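You operate a simulated robot arm through the tools that you are given. There is no shell and no other tool.

You are at the controls of a simulated two-armed robot. One attempt, no reset.

JOB
Tension the blue belt to LIGHT and start it.
Fine: isolate the incline first; then switch on, free the emergency stop and reset.

Only the result counts: the job must be done as asked and must still hold three seconds after the hand-in. Knocking over, shifting, dropping, spilling or breaking anything else fails it.

ROBOT AND FRAMES
Two 7-joint arms with two-finger grippers on one trunk that stands fixed in place. Base frame: the origin is at the foot of the trunk, x ahead of it, y to its left, z up. Lengths are in mm, angles in rad, forces in N, time in s.
The left shoulder is at [60, 123, 920], the right one opposite. With the tool pointing down near the work surface each hand reaches from about 240 to 760 mm from the base axis, measured 20 degrees to its own side. Payload 1.47 kg a hand.
Tool frame (each hand has its own): the origin (TCP) lies between the finger pads and is the grasp point; the fingertips stand 16 mm ahead of it; z points along the fingers, y is the line along which they close. The gripper opens to 87 mm; its body begins 55 mm behind the TCP.
Orientation is that of the tool frame in the base frame, as a unit quaternion [x, y, z, w]. With the fingers straight down and closing along the base's y, the tool's x points along the base's -x, its y along +y and its z along -z.

CONTROLS
- The arms move only by the tool move_arm. It takes "left_moves", "right_moves" or both (then of equal length, played together; a hand with none holds still); each is a list of rows, each a list of 7 numbers: the turn, a rotation vector about the base's x, y, z in rad, then the shift along the base's x, y, z in mm, then the closure, from 0 (fully open) to 1 (shut). In form: [[ax, ay, az, dx, dy, dz, grip], ...]. A call has 1 to 20 rows; each row shifts and turns the commanded pose from where the row before left it. A row lasts 0.2 s, in which the tool goes at most 50 mm and 0.15 rad; a call with a longer step from one row to the next is refused whole, and so is a gripper value outside its range. A pose out of reach is approached as far as the arm can. The call stops where the force on the tool passes 60 N (or 10 N more than at its start, if that is more) or the arm is blocked; 0.2 s more then pass. Each finger travels about 153 mm/s and halts on what it meets, pressing with about 28 N; the grip force reading is that of the motor and also rises with nothing between the fingers. The clock runs only during rows and for 0.2 s after the last one: add rows that do not move to give the fingers time. It gives the time, the measured TCP pose, the force on the tool (base axes), the opening and the grip force at its end, in the units of the frame above (readings bear some noise), with the torque about the TCP (base axes, N m) and any sound that the robot's microphone picked up, and new pictures: "pictures" is both (left out), scene, wrist or none (wrist: the cameras of the hands that moved).
- Cameras (640 x 400 px; columns grow to the right, rows downward): "scene" is now at [91.9, -6.8, 1482.1]; the picture's right is [-0.07, -1.00, 0.00], its down [-0.68, 0.05, -0.73] and it looks along [0.73, -0.05, -0.68] (base axes); focal length 349 px, centre (320, 200). "left" rides on the left gripper at [73, -12, -90] in its tool frame; the picture's right is [0.16, 0.99, 0.00], its down [-0.72, 0.12, -0.68] and it looks along [-0.67, 0.11, 0.73] (tool axes); focal length 247 px, centre (320, 200). "right" rides on the right gripper at [73, 12, -90] in its tool frame; the picture's right is [-0.16, 0.99, 0.00], its down [-0.72, -0.12, -0.68] and it looks along [-0.67, -0.11, 0.73] (tool axes); focal length 247 px, centre (320, 200). There is no depth. A picture from a camera that has moved, and an enlarged one, comes with that camera's place and axes in the base frame and with its lens.
- slide_trunk(by): moves the trunk up (or, below 0, down) by that many mm; the arms and the scene camera ride with it, the base frame stays. It gives what a move gives, with no picture.
- turn_head(pan, tilt): turns the head with the scene camera to pan (to the left, within 2.094 rad either way) and tilt (down, from -0.506 to 1.204), counted from straight ahead of the robot. It gives what a move gives, and a new picture of the scene camera.
- zoom(camera, box): a new picture of the part [left, top, right, bottom] of that camera's present view, enlarged. It takes no simulated time.
- hand_in(): hands the job in; it is judged then, once.

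Places have to be worked out from the pictures, the camera data and where the tool is seen. Open the grippers and draw the arms clear of the work before you hand the job in, unless the task says otherwise.

The tools are called after "Emit:" by a JSON object that holds its "method" and its "body". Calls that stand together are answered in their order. move_arm: Moves the arms, as the interface text tells. Its arguments: {"type":"object","properties":{"left_moves":{"type":"array","items":{"type":"array","items":{"type":"number"}}},"right_moves":{"type":"array","items":{"type":"array","items":{"type":"number"}}},"pictures":{"type":"string","enum":["both","scene","wrist","none"]}},"required":[]} The other tools are called the same way: slide_trunk (by) moves the trunk up or down; turn_head (pan, tilt) turns the head that bears the scene camera; zoom (camera, box) takes an enlarged picture of a part of a camera's view; hand_in () hands the job in.

At the start:

```text
t: 0.0
left_ee_pos: [638.2, 108.4, 1138.9]
left_tcp_rot: [-0.001, 1.0, 0.0, -0.001]
left_wrist_force: [0.1, 0.4, 0.0]
left_ft_torque: [-0.01, 0.01, 0.0]
left_width: 86.8
left_gripper_force: 0.0
right_ee_pos: [552.3, -324.5, 1089.7]
right_tcp_rot: [0.001, 1.0, -0.001, 0.0]
right_wrist_force: [0.5, -0.4, -0.2]
right_ft_torque: [0.01, -0.01, -0.01]
right_width: 86.8
right_gripper_force: 0.1
trunk travel left (down, up): [-75.0, 155.0]
head pan, tilt (commanded): [-0.073, 0.747]
```

scene: 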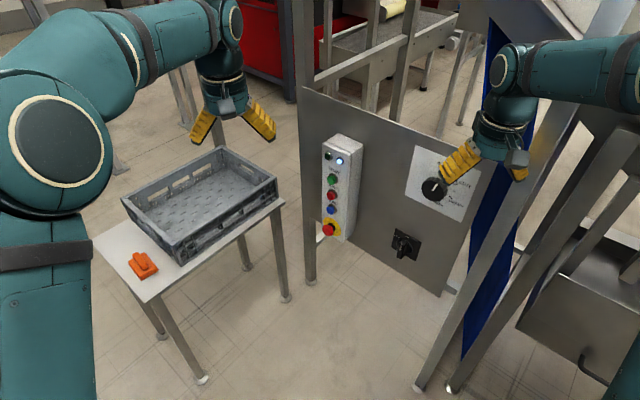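
right: 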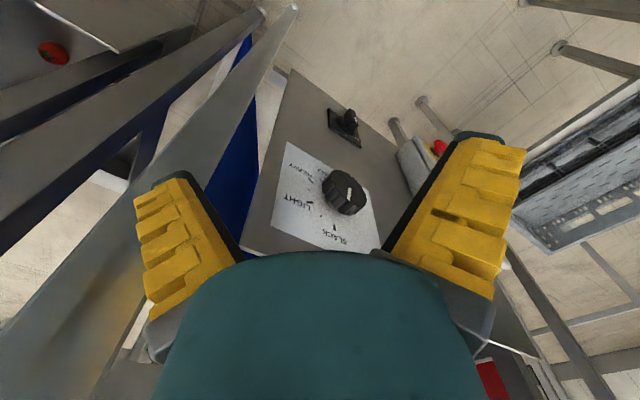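
left: 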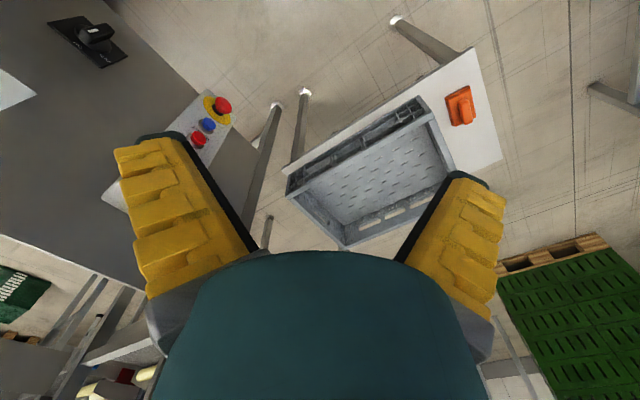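

I start by looking closely at the panel: the control station with its buttons, the tension knob with its label, and the black rotary isolator.

Emit:
{"method": "zoom", "body": {"camera": "scene", "box": [300, 120, 400, 260]}}

Emit:
{"method": "zoom", "body": {"camera": "scene", "box": [370, 130, 500, 280]}}

Emit:
{"method": "zoom", "body": {"camera": "right", "box": [240, 80, 460, 260]}}

Emit:
{"method": "zoom", "body": {"camera": "scene", "box": [0, 0, 640, 400]}}

```text
2.86 times, centred on (350, 190) of scene
camera zoom: at [91.9, -6.8, 1482.1], right [-0.07, -1.0, 0.0], down [-0.68, 0.05, -0.73], along [0.73, -0.05, -0.68], focal length 997 px, centre (234, 229)
```

zoom: 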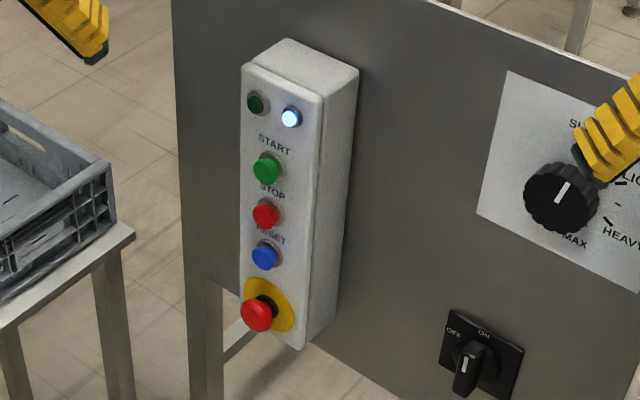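

```text
2.67 times, centred on (435, 205) of scene
camera zoom: at [91.9, -6.8, 1482.1], right [-0.07, -1.0, 0.0], down [-0.68, 0.05, -0.73], along [0.73, -0.05, -0.68], focal length 931 px, centre (13, 187)
```

zoom: 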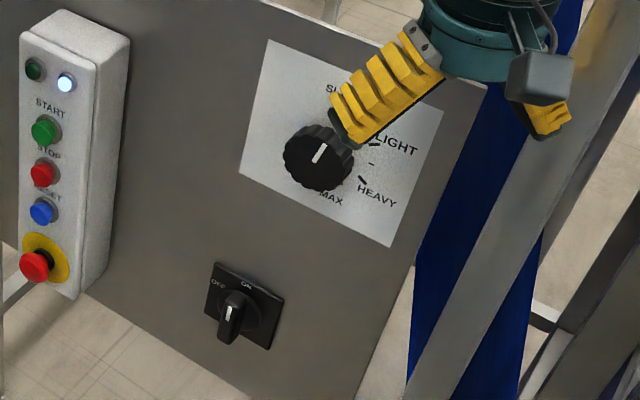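

```text
2.22 times, centred on (350, 170) of right
camera zoom: at [479.3, -315.4, 1180.6], right [0.16, 0.99, 0.0], down [0.72, -0.12, 0.68], along [0.67, -0.11, -0.73], focal length 549 px, centre (253, 267)
```

zoom: 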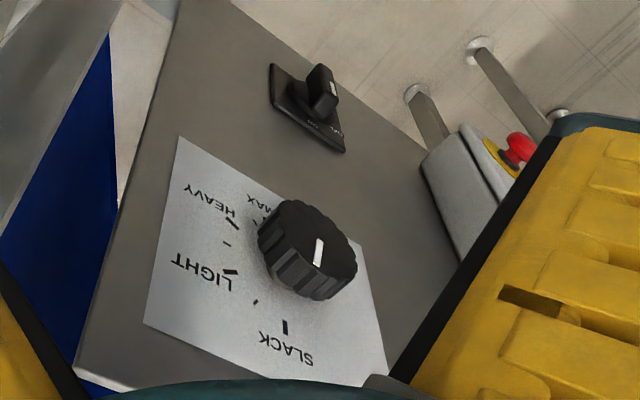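

```text
1.00 times, centred on (320, 200) of scene (not enlarged: the box is as wide or as high as the picture)
camera zoom: at [91.9, -6.8, 1482.1], right [-0.07, -1.0, 0.0], down [-0.68, 0.05, -0.73], along [0.73, -0.05, -0.68], focal length 349 px, centre (320, 200)
```

zoom: 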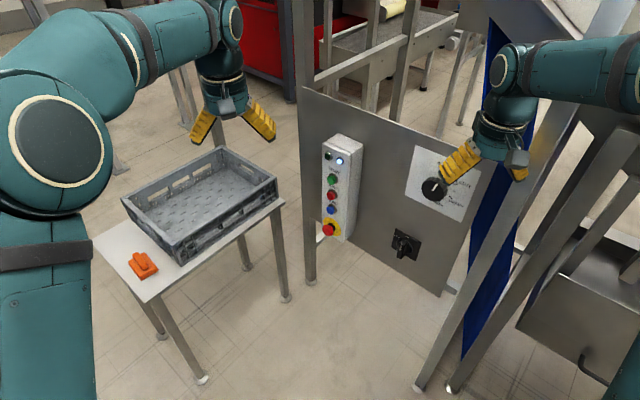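

The isolator carries OFF/ON labels and the knob dial SLACK–LIGHT–HEAVY–MAX. I look around to the right and left to see whether there are other controls, before moving any arm.

Emit:
{"method": "turn_head", "body": {"pan": -0.6, "tilt": 0.6}}

Emit:
{"method": "zoom", "body": {"camera": "right", "box": [0, 0, 240, 150]}}

Emit:
{"method": "zoom", "body": {"camera": "left", "box": [40, 0, 260, 170]}}

Emit:
{"method": "zoom", "body": {"camera": "left", "box": [400, 50, 520, 150]}}

```text
t: 0.9
left_ee_pos: [638.8, 108.1, 1140.0]
left_tcp_rot: [-0.001, 1.0, 0.0, 0.001]
left_wrist_force: [1.5, -0.2, -0.9]
left_ft_torque: [0.03, -0.02, 0.0]
left_width: 86.8
left_gripper_force: 0.2
right_ee_pos: [552.2, -323.8, 1092.1]
right_tcp_rot: [0.0, 1.0, 0.001, -0.001]
right_wrist_force: [-0.5, 0.0, -0.1]
right_ft_torque: [-0.04, 0.01, -0.03]
right_width: 86.8
right_gripper_force: 0.1
trunk travel left (down, up): [-75.0, 155.0]
head pan, tilt (commanded): [-0.6, 0.6]
camera scene: at [82.1, -50.7, 1494.7], right [-0.56, -0.83, 0.0], down [-0.47, 0.32, -0.82], along [0.68, -0.47, -0.57], focal length 349 px, centre (320, 200)
```

scene: 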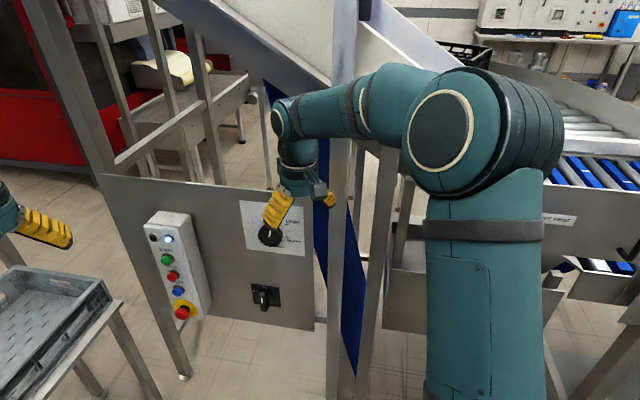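

```text
2.67 times, centred on (120, 75) of right
camera zoom: at [479.3, -315.4, 1180.6], right [0.16, 0.99, 0.0], down [0.72, -0.12, 0.68], along [0.67, -0.11, -0.73], focal length 659 px, centre (853, 533)
```

zoom: 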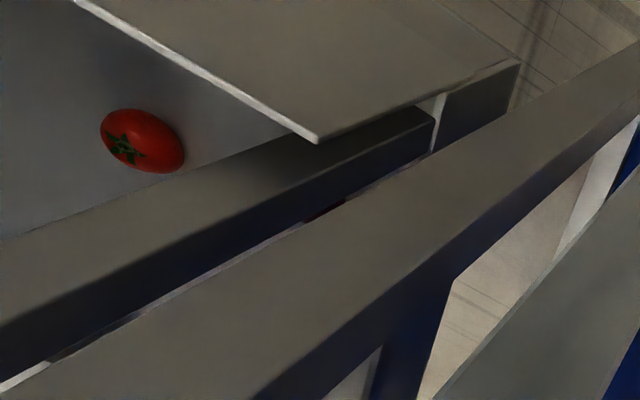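

```text
2.35 times, centred on (150, 85) of left
camera zoom: at [565.7, 93.9, 1228.4], right [-0.16, 0.99, 0.0], down [0.72, 0.12, 0.68], along [0.67, 0.11, -0.73], focal length 581 px, centre (720, 471)
```

zoom: 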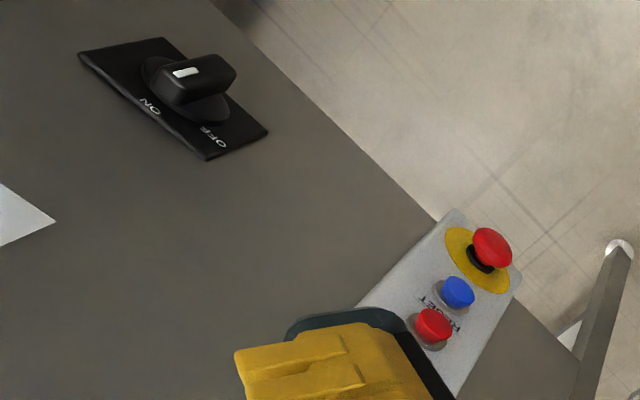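

```text
4.00 times, centred on (460, 100) of left
camera zoom: at [565.7, 93.9, 1228.4], right [-0.16, 0.99, 0.0], down [0.72, 0.12, 0.68], along [0.67, 0.11, -0.73], focal length 988 px, centre (-240, 600)
```

zoom: 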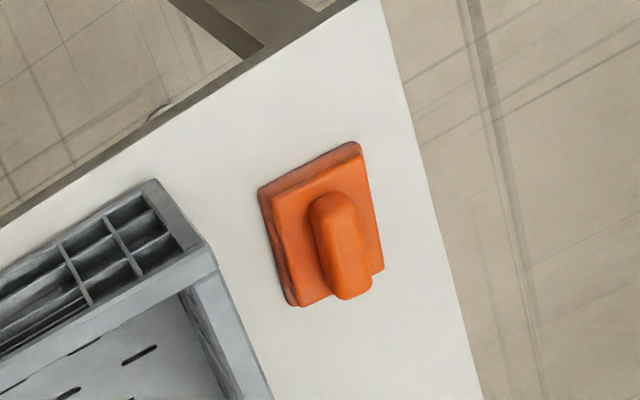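

Rough triangulation gives the knob face near [671,-310,961], the isolator handle near [704,-285,713] and the e-stop near [816,-85,682], so the panel seems to be turned about 29° and to face forward-left. I draw the right hand back toward the robot to get a clear view of the panel.

Emit:
{"method": "move_arm", "body": {"right_moves": [[0, 0, 0, -30, -8, 0, 0], [0, 0, 0, -40, -10, 0, 0], [0, 0, 0, -40, -10, 0, 0], [0, 0, 0, -40, -10, 0, 0], [0, 0, -0.1, -20, -5, 0, 0]], "pictures": "wrist"}}

Emit:
{"method": "turn_head", "body": {"pan": -0.25, "tilt": 0.75}}

Emit:
{"method": "zoom", "body": {"camera": "scene", "box": [330, 120, 430, 220]}}

Emit:
{"method": "zoom", "body": {"camera": "scene", "box": [230, 100, 430, 300]}}

```text
t: 2.1
left_ee_pos: [638.2, 106.2, 1139.5]
left_tcp_rot: [0.0, 1.0, 0.0, -0.001]
left_wrist_force: [0.7, -0.5, -0.1]
left_ft_torque: [0.01, -0.01, 0.01]
left_width: 87.0
left_gripper_force: 0.0
right_ee_pos: [382.0, -369.1, 1092.6]
right_tcp_rot: [0.049, 0.999, 0.0, 0.0]
right_wrist_force: [-0.3, 0.0, 0.9]
right_ft_torque: [0.05, 0.0, 0.01]
right_width: 86.9
right_gripper_force: 0.1
trunk travel left (down, up): [-75.0, 155.0]
head pan, tilt (commanded): [-0.6, 0.6]
camera right: at [309.9, -350.9, 1181.6], right [0.26, 0.97, 0.0], down [0.71, -0.19, 0.68], along [0.66, -0.17, -0.73], focal length 247 px, centre (320, 200)
```

right: 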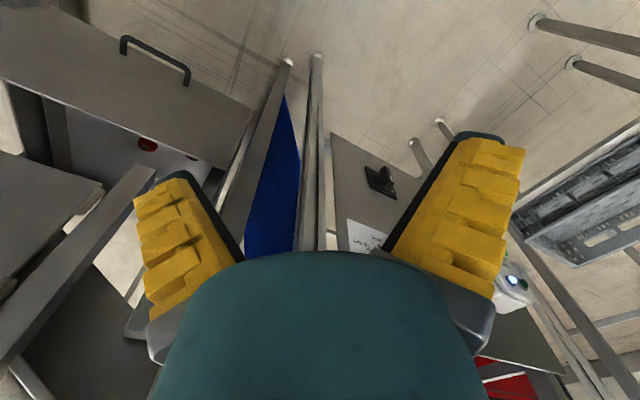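

```text
t: 3.0
left_ee_pos: [639.5, 107.4, 1139.9]
left_tcp_rot: [-0.001, 1.0, 0.0, 0.0]
left_wrist_force: [0.2, -0.1, 1.2]
left_ft_torque: [-0.02, 0.01, -0.01]
left_width: 86.7
left_gripper_force: 0.1
right_ee_pos: [382.7, -368.8, 1092.1]
right_tcp_rot: [0.05, 0.999, 0.001, 0.001]
right_wrist_force: [-0.9, -0.2, -0.5]
right_ft_torque: [0.0, -0.01, -0.03]
right_width: 87.3
right_gripper_force: 0.1
trunk travel left (down, up): [-75.0, 155.0]
head pan, tilt (commanded): [-0.25, 0.75]
camera scene: at [89.4, -21.3, 1481.9], right [-0.25, -0.97, 0.0], down [-0.66, 0.17, -0.73], along [0.71, -0.18, -0.68], focal length 349 px, centre (320, 200)
```

scene: 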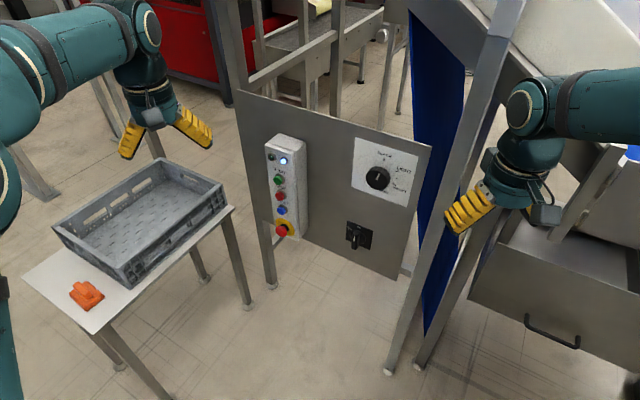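

```text
4.00 times, centred on (380, 170) of scene
camera zoom: at [89.4, -21.3, 1481.9], right [-0.25, -0.97, 0.0], down [-0.66, 0.17, -0.73], along [0.71, -0.18, -0.68], focal length 1396 px, centre (80, 320)
```

zoom: 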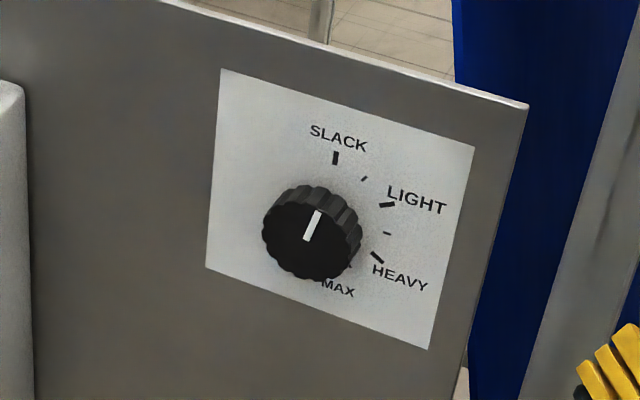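

```text
2.00 times, centred on (330, 200) of scene
camera zoom: at [89.4, -21.3, 1481.9], right [-0.25, -0.97, 0.0], down [-0.66, 0.17, -0.73], along [0.71, -0.18, -0.68], focal length 698 px, centre (300, 200)
```

zoom: 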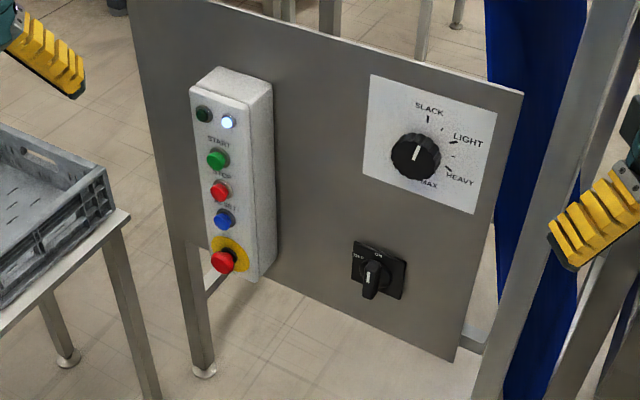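

The dial has ticks every 30°: SLACK at 12 o'clock, LIGHT 60° clockwise, HEAVY at 120°, MAX at 180°; the knob is near SLACK now. Next I look closely at the isolator and the e-stop.

Emit:
{"method": "zoom", "body": {"camera": "scene", "box": [335, 210, 385, 260]}}

Emit:
{"method": "zoom", "body": {"camera": "scene", "box": [250, 130, 320, 250]}}

Emit:
{"method": "zoom", "body": {"camera": "right", "box": [330, 140, 430, 220]}}

```text
8.00 times, centred on (360, 235) of scene
camera zoom: at [89.4, -21.3, 1481.9], right [-0.25, -0.97, 0.0], down [-0.66, 0.17, -0.73], along [0.71, -0.18, -0.68], focal length 2792 px, centre (0, -80)
```

zoom: 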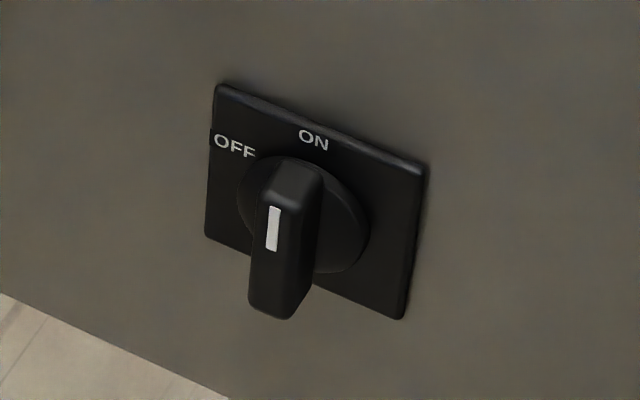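

```text
3.33 times, centred on (285, 190) of scene
camera zoom: at [89.4, -21.3, 1481.9], right [-0.25, -0.97, 0.0], down [-0.66, 0.17, -0.73], along [0.71, -0.18, -0.68], focal length 1164 px, centre (437, 233)
```

zoom: 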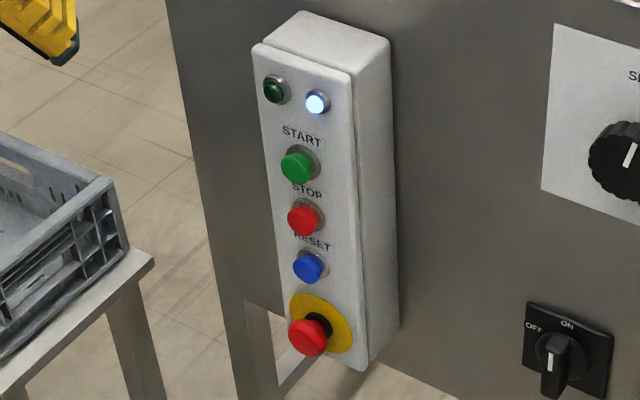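

```text
5.00 times, centred on (380, 180) of right
camera zoom: at [310.6, -350.9, 1181.6], right [0.25, 0.97, 0.0], down [0.71, -0.19, 0.68], along [0.66, -0.17, -0.73], focal length 1235 px, centre (20, 300)
```

zoom: 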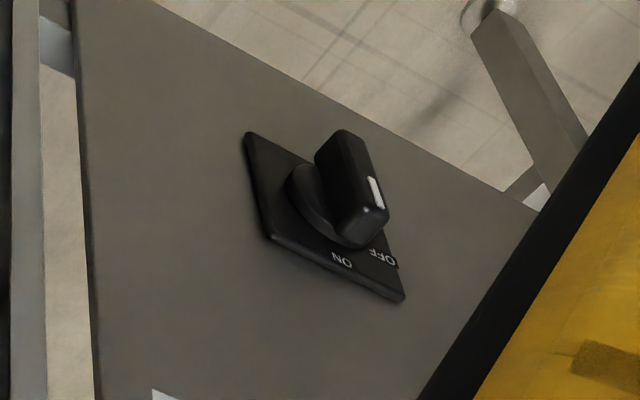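

The isolator is at ON (top), with OFF about 60–70° counter-clockwise; the box shows START/STOP/RESET and the e-stop, with the white power lamp lit. Edge slopes put the panel normal at about 44° (n≈[-0.716,0.698,0]), so I swing the right hand to point horizontally into the panel while moving to a spot well in front of it.

Emit:
{"method": "move_arm", "body": {"right_moves": [[0, 0, -0.1346, 9, 12.4, -12, 0], [0, 0, -0.1346, 9, 12.4, -12, 0], [0, 0, -0.1346, 9, 12.4, -12, 0], [0, 0, -0.1346, 9, 12.4, -12, 0], [0, 0, -0.1346, 9, 12.4, -12, 0], [-0.0997, -0.1022, 0, 9, 12.4, -12, 0], [-0.0997, -0.1022, 0, 9, 12.4, -12, 0], [-0.0997, -0.1022, 0, 9, 12.4, -12, 0], [-0.0997, -0.1022, 0, 9, 12.4, -12, 0], [-0.0997, -0.1022, 0, 9, 12.4, -12, 0], [-0.0997, -0.1022, 0, 9, 12.4, -12, 0], [-0.0997, -0.1022, 0, 9, 12.4, -12, 0], [-0.0997, -0.1022, 0, 9, 12.4, -12, 0], [-0.0997, -0.1022, 0, 9, 12.4, -12, 0], [-0.0997, -0.1022, 0, 9, 12.4, -12, 0], [-0.0997, -0.1022, 0, 9, 12.4, -12, 0]], "pictures": "both"}}

```text
t: 6.4
left_ee_pos: [639.1, 108.2, 1138.4]
left_tcp_rot: [-0.001, 1.0, 0.0, 0.0]
left_wrist_force: [-1.3, -0.1, -0.4]
left_ft_torque: [-0.01, 0.03, 0.02]
left_width: 87.0
left_gripper_force: 0.1
right_ee_pos: [527.6, -172.3, 900.1]
right_tcp_rot: [0.266, 0.654, -0.266, 0.656]
right_wrist_force: [0.7, 1.2, 0.2]
right_ft_torque: [-0.01, 0.0, 0.01]
right_width: 87.3
right_gripper_force: 0.0
trunk travel left (down, up): [-75.0, 155.0]
head pan, tilt (commanded): [-0.25, 0.75]
camera scene: at [90.0, -21.0, 1481.8], right [-0.25, -0.97, 0.0], down [-0.66, 0.17, -0.73], along [0.71, -0.18, -0.68], focal length 349 px, centre (320, 200)
camera right: at [470.7, -102.6, 827.0], right [0.69, 0.71, 0.16], down [-0.57, 0.39, 0.72], along [0.45, -0.59, 0.67], focal length 247 px, centre (320, 200)
```

scene: 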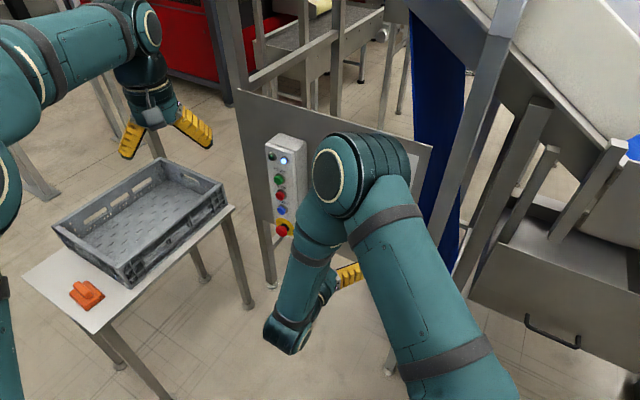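
right: 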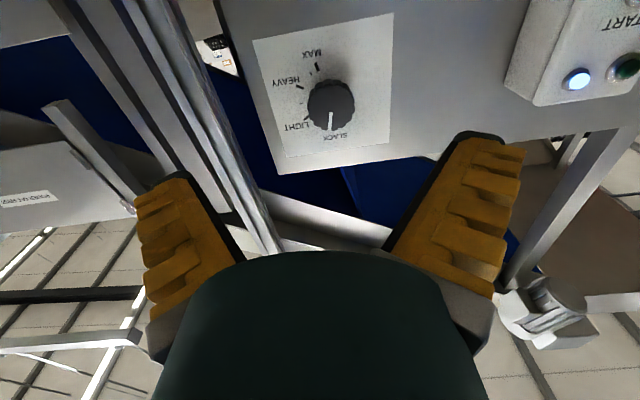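

The wrist camera now sees the dial well (upside down). I zoom in to measure the pointer and the geometry.

Emit:
{"method": "zoom", "body": {"camera": "right", "box": [240, 0, 420, 180]}}

```text
2.22 times, centred on (330, 90) of right
camera zoom: at [470.7, -102.6, 827.0], right [0.69, 0.71, 0.16], down [-0.57, 0.39, 0.72], along [0.45, -0.59, 0.67], focal length 549 px, centre (298, 444)
```

zoom: 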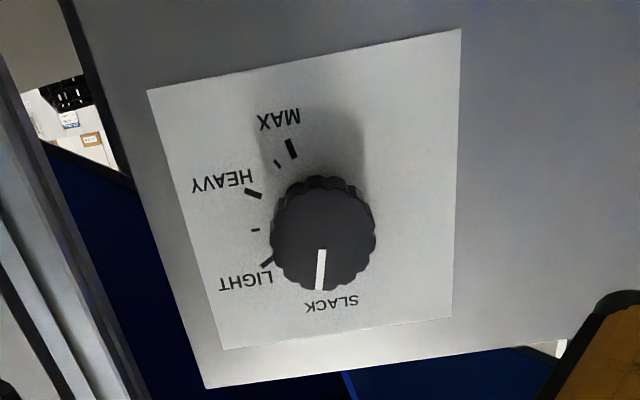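

Refined estimates: isolator axis at z≈698 with handle face near [704.5,-282,698] and plate about 32 mm deeper; knob face near [677,-313,953]. I move the right hand down to stand 120 mm in front of the isolator handle.

Emit:
{"method": "move_arm", "body": {"right_moves": [[0, 0, 0, 15.2, -4.3, -33.7, 0], [0, 0, 0, 15.2, -4.3, -33.7, 0], [0, 0, 0, 15.2, -4.3, -33.7, 0], [0, 0, 0, 15.2, -4.3, -33.7, 0], [0, 0, 0, 15.2, -4.3, -33.7, 0], [0, 0, 0, 15.2, -4.3, -33.7, 0]], "pictures": "both"}}

Emit:
{"method": "zoom", "body": {"camera": "right", "box": [220, 0, 420, 200]}}

```text
t: 7.8
left_ee_pos: [638.2, 106.2, 1138.1]
left_tcp_rot: [-0.001, 1.0, 0.0, 0.0]
left_wrist_force: [0.5, 0.1, -0.7]
left_ft_torque: [-0.01, 0.0, 0.0]
left_width: 86.8
left_gripper_force: 0.0
right_ee_pos: [619.2, -193.6, 695.2]
right_tcp_rot: [0.266, 0.656, -0.266, 0.655]
right_wrist_force: [0.6, -0.3, -0.3]
right_ft_torque: [-0.01, -0.01, 0.0]
right_width: 87.2
right_gripper_force: 0.1
trunk travel left (down, up): [-75.0, 155.0]
head pan, tilt (commanded): [-0.25, 0.75]
camera scene: at [89.8, -21.3, 1481.8], right [-0.25, -0.97, 0.0], down [-0.66, 0.17, -0.73], along [0.71, -0.18, -0.68], focal length 349 px, centre (320, 200)
camera right: at [561.4, -124.4, 621.4], right [0.69, 0.71, 0.16], down [-0.57, 0.39, 0.72], along [0.45, -0.59, 0.67], focal length 247 px, centre (320, 200)
```

scene: 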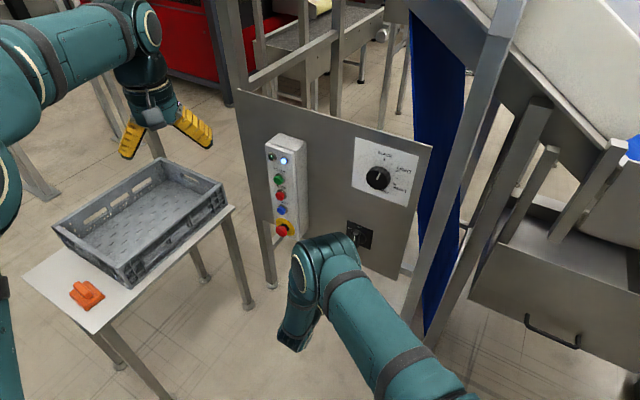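
right: 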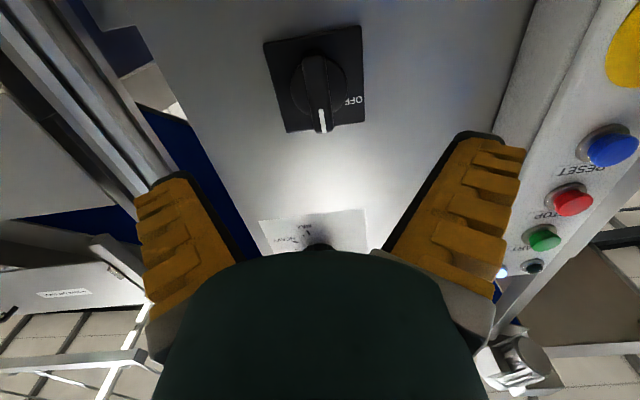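

```text
2.00 times, centred on (320, 100) of right
camera zoom: at [561.4, -124.4, 621.4], right [0.69, 0.71, 0.16], down [-0.57, 0.39, 0.72], along [0.45, -0.59, 0.67], focal length 494 px, centre (320, 400)
```

zoom: 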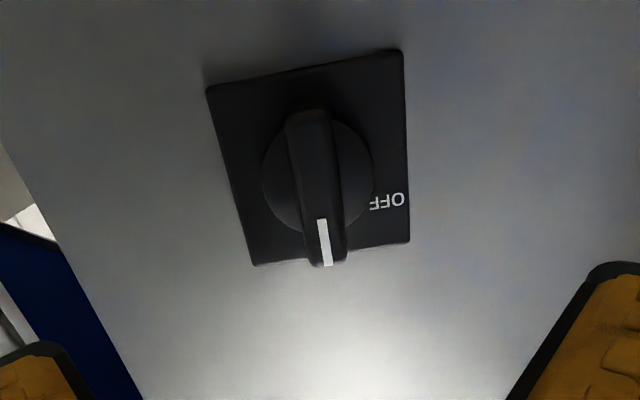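

The wrist view confirms the handle vertical at ON and the estimate of the face centre near [704.4,-282,696]. I advance along the panel normal until the fingertips are just short of the handle, then check alignment.

Emit:
{"method": "move_arm", "body": {"right_moves": [[0, 0, 0, 16.8, -16.4, 0, 0], [0, 0, 0, 16.8, -16.4, 0, 0], [0, 0, 0, 16.8, -16.4, 0, 0], [0, 0, 0, 16.8, -16.4, 0, 0], [0, 0, 0, 0, 0, 0, 0]], "pictures": "wrist"}}

Emit:
{"method": "zoom", "body": {"camera": "right", "box": [160, 80, 480, 280]}}

Emit:
{"method": "zoom", "body": {"camera": "scene", "box": [270, 190, 430, 310]}}

```text
t: 9.0
left_ee_pos: [638.1, 107.7, 1139.5]
left_tcp_rot: [-0.001, 1.0, 0.001, -0.001]
left_wrist_force: [0.1, 0.2, -0.7]
left_ft_torque: [0.01, -0.02, -0.01]
left_width: 86.9
left_gripper_force: 0.0
right_ee_pos: [685.1, -260.3, 697.0]
right_tcp_rot: [0.266, 0.655, -0.266, 0.655]
right_wrist_force: [-0.3, 1.0, -0.4]
right_ft_torque: [0.02, -0.03, 0.02]
right_width: 87.3
right_gripper_force: 0.1
trunk travel left (down, up): [-75.0, 155.0]
head pan, tilt (commanded): [-0.25, 0.75]
camera right: at [627.7, -191.3, 624.1], right [0.69, 0.71, 0.16], down [-0.57, 0.39, 0.72], along [0.45, -0.59, 0.67], focal length 247 px, centre (320, 200)
```

right: 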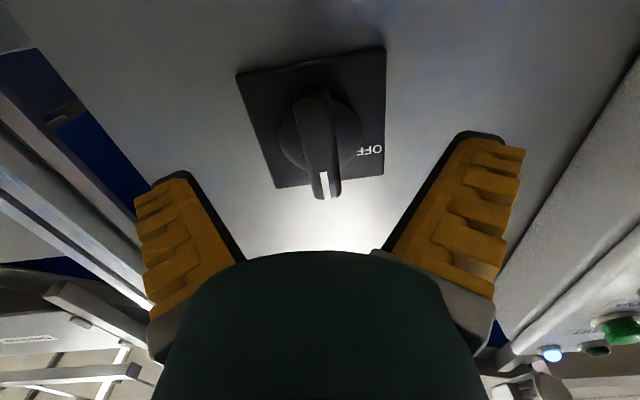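

```text
2.00 times, centred on (320, 180) of right
camera zoom: at [627.7, -191.3, 624.1], right [0.69, 0.71, 0.16], down [-0.57, 0.39, 0.72], along [0.45, -0.59, 0.67], focal length 494 px, centre (320, 240)
```

zoom: 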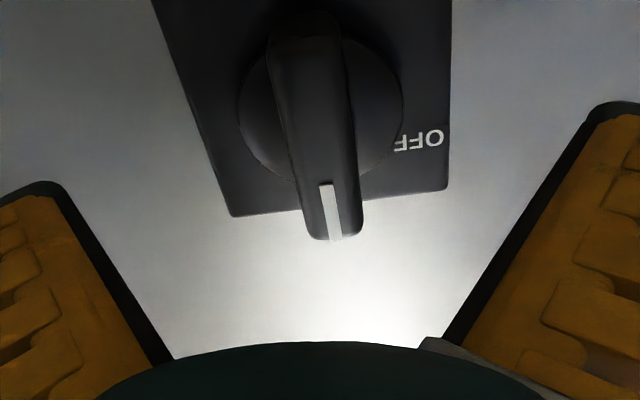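

```text
3.33 times, centred on (350, 250) of scene
camera zoom: at [89.4, -21.2, 1481.8], right [-0.25, -0.97, 0.0], down [-0.66, 0.17, -0.73], along [0.71, -0.18, -0.68], focal length 1164 px, centre (220, 33)
```

zoom: 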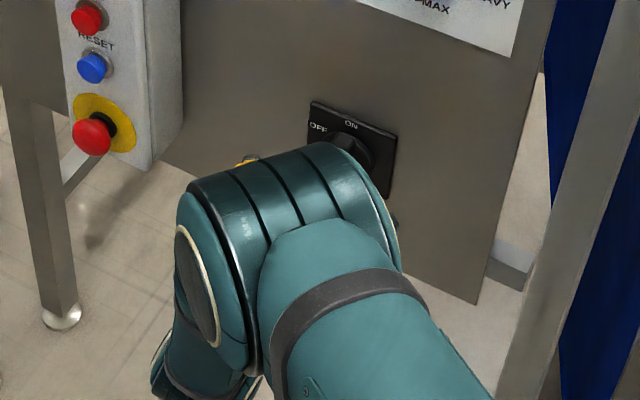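

The fingers straddle the handle well: axis about 29 mm further along the normal, 2 mm to the right and 2–3 mm higher. I advance and close on the handle.

Emit:
{"method": "move_arm", "body": {"right_moves": [[0, 0, 0, 9.3, -10.5, 1.3, 0], [0, 0, 0, 9.3, -10.5, 1.2, 0], [0, 0, 0, 0, 0, 0, 0], [0, 0, 0, 0, 0, 0, 1], [0, 0, 0, 0, 0, 0, 1], [0, 0, 0, 0, 0, 0, 1], [0, 0, 0, 0, 0, 0, 1]], "pictures": "wrist"}}

```text
t: 10.6
left_ee_pos: [638.7, 108.2, 1139.1]
left_tcp_rot: [-0.001, 1.0, -0.001, 0.001]
left_wrist_force: [1.1, 0.2, 0.1]
left_ft_torque: [-0.02, -0.04, 0.02]
left_width: 87.1
left_gripper_force: 0.1
right_ee_pos: [704.3, -279.5, 699.3]
right_tcp_rot: [0.267, 0.655, -0.267, 0.655]
right_wrist_force: [-5.0, 11.3, -0.7]
right_ft_torque: [0.01, 0.03, 0.02]
right_width: 13.1
right_gripper_force: 29.8
trunk travel left (down, up): [-75.0, 155.0]
head pan, tilt (commanded): [-0.25, 0.75]
camera right: at [647.0, -210.6, 627.4], right [0.69, 0.71, 0.16], down [-0.57, 0.39, 0.72], along [0.45, -0.59, 0.67], focal length 247 px, centre (320, 200)
```

right: 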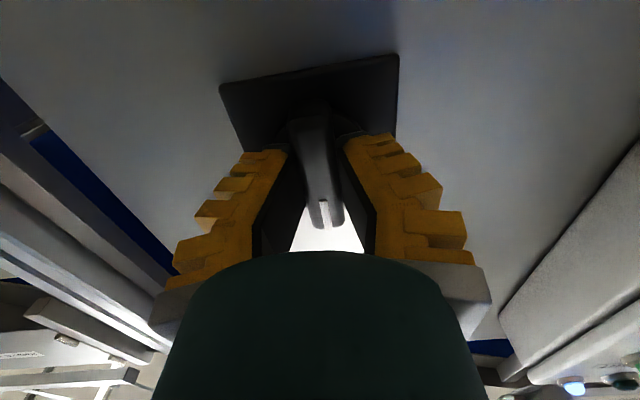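

Gripped (width 13 mm, 30 N) with a slight 11 N push from contact, so I back off 1.5 mm and begin rotating counter-clockwise (about +n) in small steps, watching torque and sound.

Emit:
{"method": "move_arm", "body": {"right_moves": [[0, 0, 0, -1.1, 1.05, 0, 1], [-0.1002, 0.0977, 0, 0, 0, 0, 1], [-0.1002, 0.0977, 0, 0, 0, 0, 1], [-0.1002, 0.0977, 0, 0, 0, 0, 1], [-0.1002, 0.0977, 0, 0, 0, 0, 1], [-0.1002, 0.0977, 0, 0, 0, 0, 1], [0, 0, 0, 0, 0, 0, 1]], "pictures": "both"}}

Emit:
{"method": "zoom", "body": {"camera": "scene", "box": [250, 130, 410, 270]}}

```text
t: 12.2
left_ee_pos: [639.1, 109.8, 1138.8]
left_tcp_rot: [-0.001, 1.0, -0.001, 0.0]
left_wrist_force: [-0.1, 0.4, -0.5]
left_ft_torque: [0.01, 0.03, 0.01]
left_width: 87.2
left_gripper_force: 0.0
right_ee_pos: [703.7, -279.1, 700.2]
right_tcp_rot: [0.024, 0.706, -0.475, 0.525]
right_wrist_force: [5.9, 17.8, 6.4]
right_ft_torque: [0.06, 0.06, 0.05]
right_width: 11.6
right_gripper_force: 29.9
trunk travel left (down, up): [-75.0, 155.0]
head pan, tilt (commanded): [-0.25, 0.75]
camera scene: at [89.3, -19.5, 1481.9], right [-0.25, -0.97, 0.0], down [-0.66, 0.17, -0.73], along [0.71, -0.18, -0.68], focal length 349 px, centre (320, 200)
camera right: at [612.4, -246.3, 636.8], right [0.6, 0.61, -0.52], down [-0.23, 0.75, 0.63], along [0.77, -0.26, 0.58], focal length 247 px, centre (320, 200)
```

scene: 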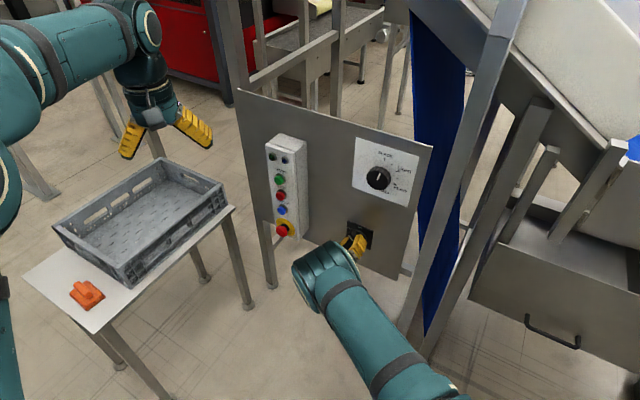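
right: 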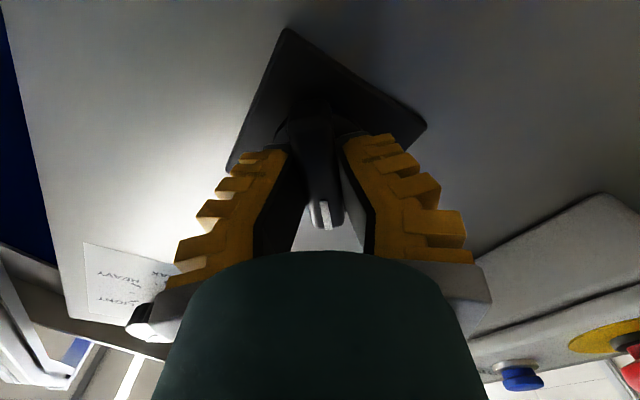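

```text
2.86 times, centred on (330, 200) of scene
camera zoom: at [89.3, -19.5, 1481.9], right [-0.25, -0.97, 0.0], down [-0.66, 0.17, -0.73], along [0.71, -0.18, -0.68], focal length 997 px, centre (291, 200)
```

zoom: 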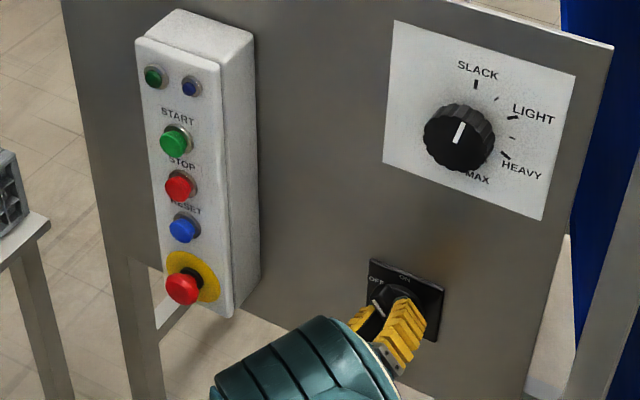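

The white power lamp has gone out at about 40°. I keep turning toward the OFF mark in small steps, watching the torque for the stop.

Emit:
{"method": "move_arm", "body": {"right_moves": [[-0.0716, 0.0698, 0, 0, 0, 0, 1], [-0.0716, 0.0698, 0, 0, 0, 0, 1], [-0.0716, 0.0698, 0, 0, 0, 0, 1], [0, 0, 0, 0, 0, 0, 1]], "pictures": "both"}}

Emit:
{"method": "zoom", "body": {"camera": "scene", "box": [330, 200, 410, 270]}}

Emit:
{"method": "zoom", "body": {"camera": "right", "box": [220, 0, 440, 260]}}

```text
t: 13.2
left_ee_pos: [640.1, 108.3, 1138.4]
left_tcp_rot: [-0.001, 1.0, 0.0, -0.001]
left_wrist_force: [0.5, -0.1, -0.1]
left_ft_torque: [-0.01, 0.04, 0.0]
left_width: 87.0
left_gripper_force: 0.0
right_ee_pos: [704.3, -278.8, 702.2]
right_tcp_rot: [-0.082, 0.702, -0.548, 0.447]
right_wrist_force: [8.6, 19.1, 4.2]
right_ft_torque: [-0.08, -0.03, 0.27]
right_width: 11.2
right_gripper_force: 29.6
trunk travel left (down, up): [-75.0, 155.0]
head pan, tilt (commanded): [-0.25, 0.75]
camera scene: at [89.7, -19.5, 1481.8], right [-0.25, -0.97, 0.0], down [-0.66, 0.17, -0.73], along [0.71, -0.18, -0.68], focal length 349 px, centre (320, 200)
camera right: at [600.4, -258.2, 651.0], right [0.46, 0.48, -0.75], down [-0.11, 0.87, 0.49], along [0.88, -0.15, 0.45], focal length 247 px, centre (320, 200)
```

scene: 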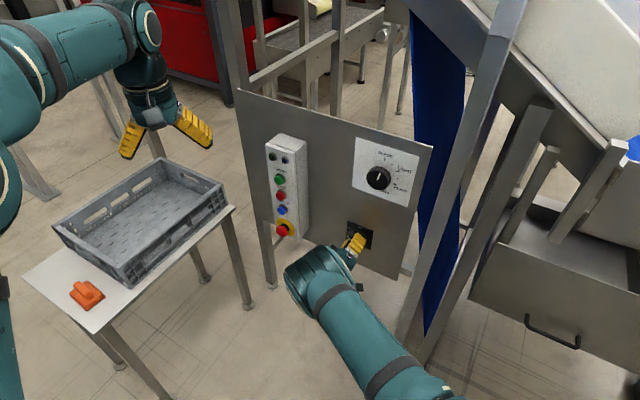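
right: 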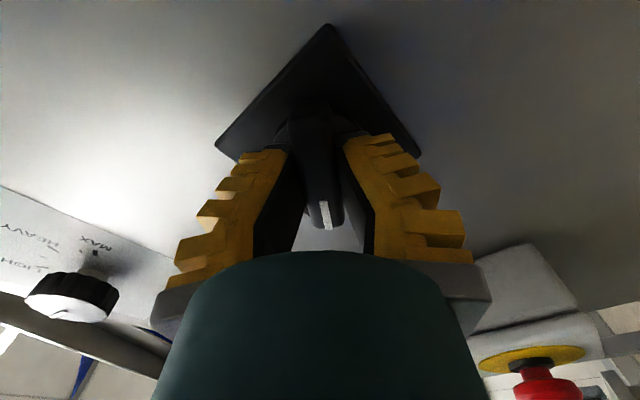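

```text
5.71 times, centred on (370, 235) of scene
camera zoom: at [89.7, -19.5, 1481.8], right [-0.25, -0.97, 0.0], down [-0.66, 0.17, -0.73], along [0.71, -0.18, -0.68], focal length 1994 px, centre (34, 0)
```

zoom: 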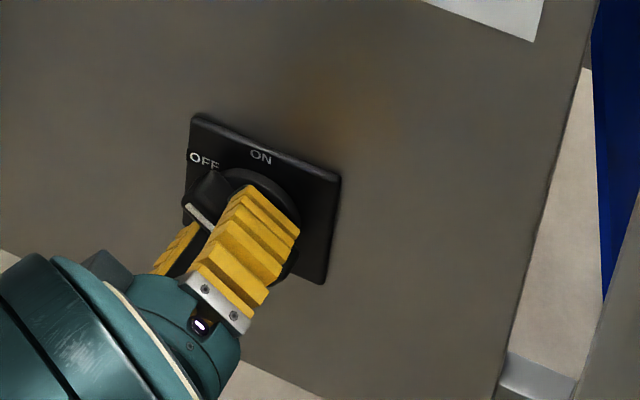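

```text
1.54 times, centred on (330, 130) of right
camera zoom: at [600.4, -258.2, 651.0], right [0.46, 0.48, -0.75], down [-0.11, 0.87, 0.49], along [0.88, -0.15, 0.45], focal length 380 px, centre (305, 308)
```

zoom: 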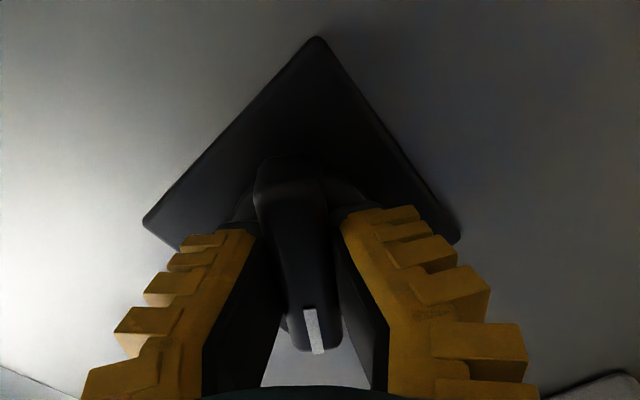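

No stop felt yet (about 57° turned), pointer is near OFF. I shift 2 mm left to relieve the side load and turn a bit further in small steps.

Emit:
{"method": "move_arm", "body": {"right_moves": [[-0.0573, 0.0558, 0, 1.4, 1.4, 0, 1], [-0.0573, 0.0558, 0, 0, 0, 0, 1], [0, 0, 0, 0, 0, 0, 1]], "pictures": "both"}}

Emit:
{"method": "zoom", "body": {"camera": "scene", "box": [330, 200, 410, 270]}}

```text
t: 14.0
left_ee_pos: [638.1, 107.8, 1139.5]
left_tcp_rot: [-0.001, 1.0, 0.0, 0.0]
left_wrist_force: [0.4, 0.0, 0.2]
left_ft_torque: [0.0, 0.01, 0.01]
left_width: 87.3
left_gripper_force: 0.0
right_ee_pos: [702.6, -279.7, 699.4]
right_tcp_rot: [-0.136, 0.694, -0.583, 0.401]
right_wrist_force: [3.3, 8.8, 7.0]
right_ft_torque: [-0.08, -0.01, 0.03]
right_width: 10.1
right_gripper_force: 30.0
trunk travel left (down, up): [-75.0, 155.0]
head pan, tilt (commanded): [-0.25, 0.75]
camera scene: at [89.0, -20.2, 1481.9], right [-0.25, -0.97, 0.0], down [-0.66, 0.17, -0.73], along [0.71, -0.18, -0.68], focal length 349 px, centre (320, 200)
camera right: at [595.3, -262.8, 660.3], right [0.38, 0.38, -0.84], down [-0.05, 0.92, 0.39], along [0.93, -0.1, 0.37], focal length 247 px, centre (320, 200)
```

scene: 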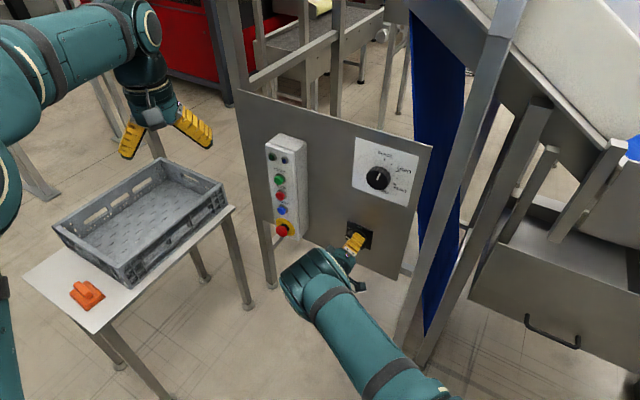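
right: 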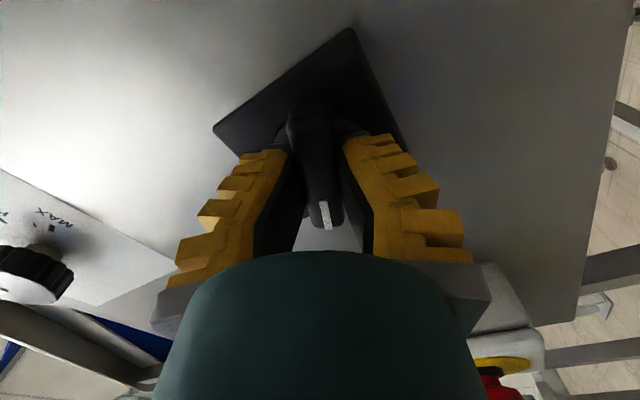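

```text
5.71 times, centred on (370, 235) of scene
camera zoom: at [89.0, -20.2, 1481.9], right [-0.25, -0.97, 0.0], down [-0.66, 0.17, -0.73], along [0.71, -0.18, -0.68], focal length 1994 px, centre (34, 0)
```

zoom: 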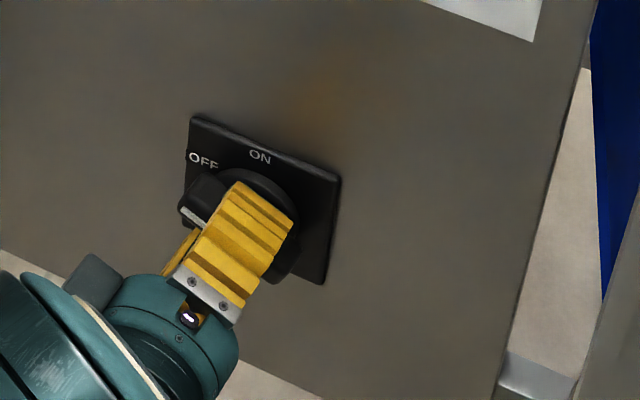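

The handle has followed to about 66° with no resistance and points at OFF. I open and back out along the normal to see where it really stands.

Emit:
{"method": "move_arm", "body": {"right_moves": [[0, 0, 0, 0, 0, 0, 0], [0, 0, 0, 0, 0, 0, 0], [0, 0, 0, -14.3, 14, 0, 0], [0, 0, 0, -17.9, 17.5, 0, 0], [0, 0, 0, -17.9, 17.5, 0, 0], [0, 0, 0, -17.9, 17.5, 0, 0]], "pictures": "both"}}

Emit:
{"method": "zoom", "body": {"camera": "scene", "box": [330, 200, 410, 270]}}

Emit:
{"method": "zoom", "body": {"camera": "right", "box": [220, 0, 440, 200]}}

```text
t: 15.4
left_ee_pos: [638.4, 108.2, 1139.4]
left_tcp_rot: [-0.001, 1.0, -0.001, 0.001]
left_wrist_force: [0.1, -0.1, 0.0]
left_ft_torque: [0.01, -0.01, 0.02]
left_width: 86.7
left_gripper_force: 0.1
right_ee_pos: [637.0, -214.4, 700.9]
right_tcp_rot: [-0.135, 0.694, -0.582, 0.402]
right_wrist_force: [-0.4, 0.0, 0.0]
right_ft_torque: [0.02, -0.01, -0.01]
right_width: 87.0
right_gripper_force: 0.1
trunk travel left (down, up): [-75.0, 155.0]
head pan, tilt (commanded): [-0.25, 0.75]
camera scene: at [89.3, -21.1, 1481.9], right [-0.25, -0.97, 0.0], down [-0.66, 0.17, -0.73], along [0.71, -0.18, -0.68], focal length 349 px, centre (320, 200)
camera right: at [528.3, -196.4, 661.0], right [0.38, 0.39, -0.84], down [-0.06, 0.92, 0.4], along [0.92, -0.1, 0.37], focal length 247 px, centre (320, 200)
```

scene: 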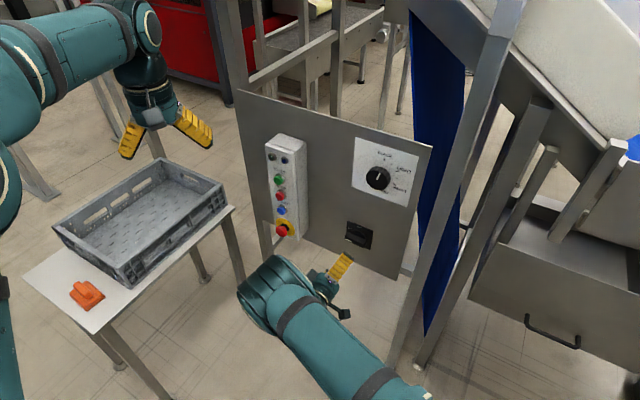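
right: 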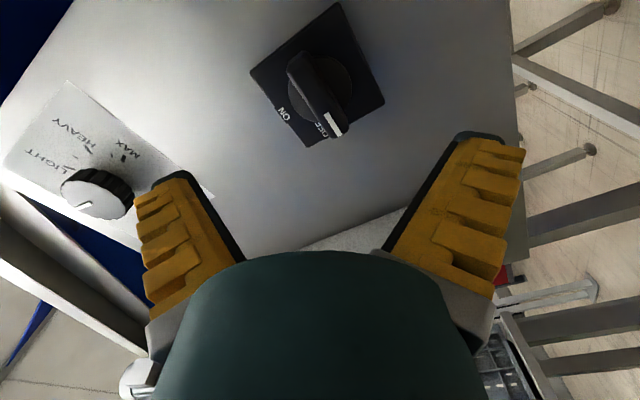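

```text
5.71 times, centred on (370, 235) of scene
camera zoom: at [89.3, -21.1, 1481.9], right [-0.25, -0.97, 0.0], down [-0.66, 0.17, -0.73], along [0.71, -0.18, -0.68], focal length 1994 px, centre (34, 0)
```

zoom: 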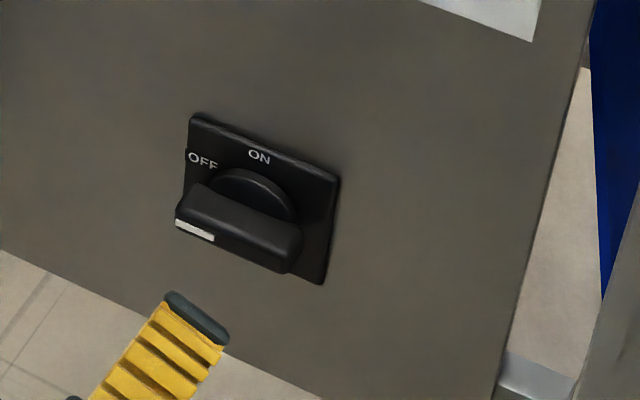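

```text
2.00 times, centred on (330, 100) of right
camera zoom: at [528.3, -196.4, 661.0], right [0.38, 0.39, -0.84], down [-0.06, 0.92, 0.4], along [0.92, -0.1, 0.37], focal length 494 px, centre (300, 400)
```

zoom: 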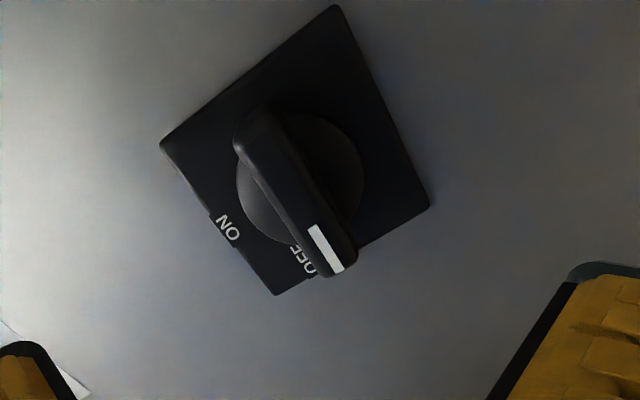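

The isolator snapped on to the OFF position (handle horizontal) and the power lamp is out. The hand is rolled 66° CCW, which suits the knob: I move up to about 100 mm in front of the knob (face near [677,-313,953]) keeping this roll.

Emit:
{"method": "move_arm", "body": {"right_moves": [[0, 0, 0, -4.5, -4.1, 36, 0], [0, 0, 0, -4.5, -4.1, 36, 0], [0, 0, 0, -4.5, -4.1, 36, 0], [0, 0, 0, -4.5, -4.1, 36, 0], [0, 0, 0, -4.5, -4.1, 36, 0], [0, 0, 0, -4.5, -4.1, 36, 0], [0, 0, 0, -4.5, -4.1, 36, 0], [0, 0, 0, 0, 0, 0, 0]], "pictures": "both"}}

Emit:
{"method": "zoom", "body": {"camera": "right", "box": [200, 0, 460, 200]}}

```text
t: 17.2
left_ee_pos: [639.3, 108.5, 1137.5]
left_tcp_rot: [-0.001, 1.0, 0.0, 0.0]
left_wrist_force: [0.7, 0.3, 1.0]
left_ft_torque: [0.02, 0.02, 0.0]
left_width: 87.0
left_gripper_force: 0.0
right_ee_pos: [605.9, -244.4, 952.1]
right_tcp_rot: [-0.137, 0.694, -0.581, 0.402]
right_wrist_force: [-0.3, -1.2, -0.3]
right_ft_torque: [-0.01, 0.05, -0.01]
right_width: 87.2
right_gripper_force: 0.1
trunk travel left (down, up): [-75.0, 155.0]
head pan, tilt (commanded): [-0.25, 0.75]
camera scene: at [89.8, -21.2, 1481.8], right [-0.25, -0.97, 0.0], down [-0.66, 0.17, -0.73], along [0.71, -0.18, -0.68], focal length 349 px, centre (320, 200)
camera right: at [497.2, -226.4, 911.7], right [0.38, 0.39, -0.84], down [-0.06, 0.92, 0.4], along [0.93, -0.1, 0.37], focal length 247 px, centre (320, 200)
```

scene: 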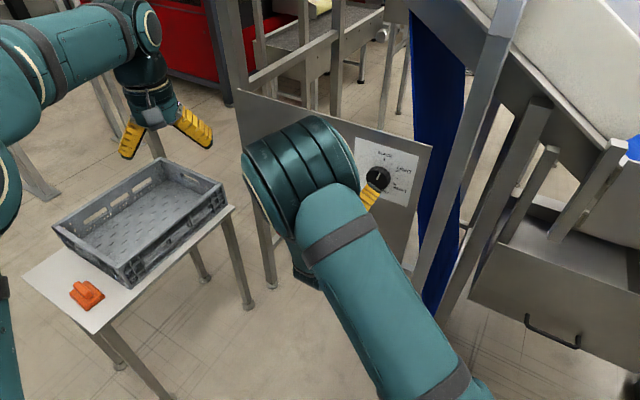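
right: 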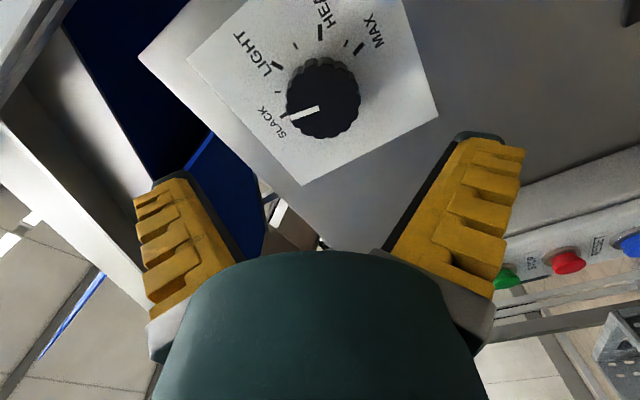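

```text
2.00 times, centred on (330, 100) of right
camera zoom: at [497.2, -226.4, 911.7], right [0.38, 0.39, -0.84], down [-0.06, 0.92, 0.4], along [0.93, -0.1, 0.37], focal length 494 px, centre (300, 400)
```

zoom: 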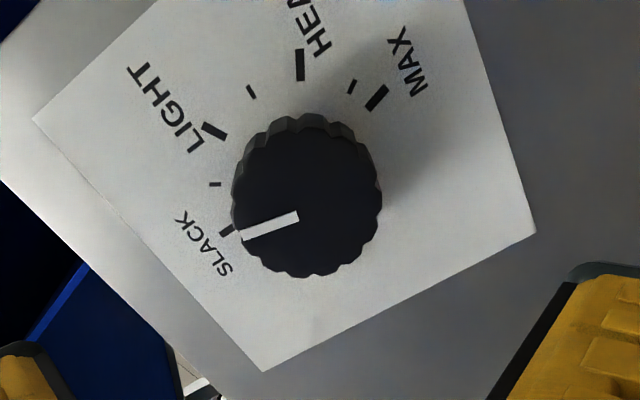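

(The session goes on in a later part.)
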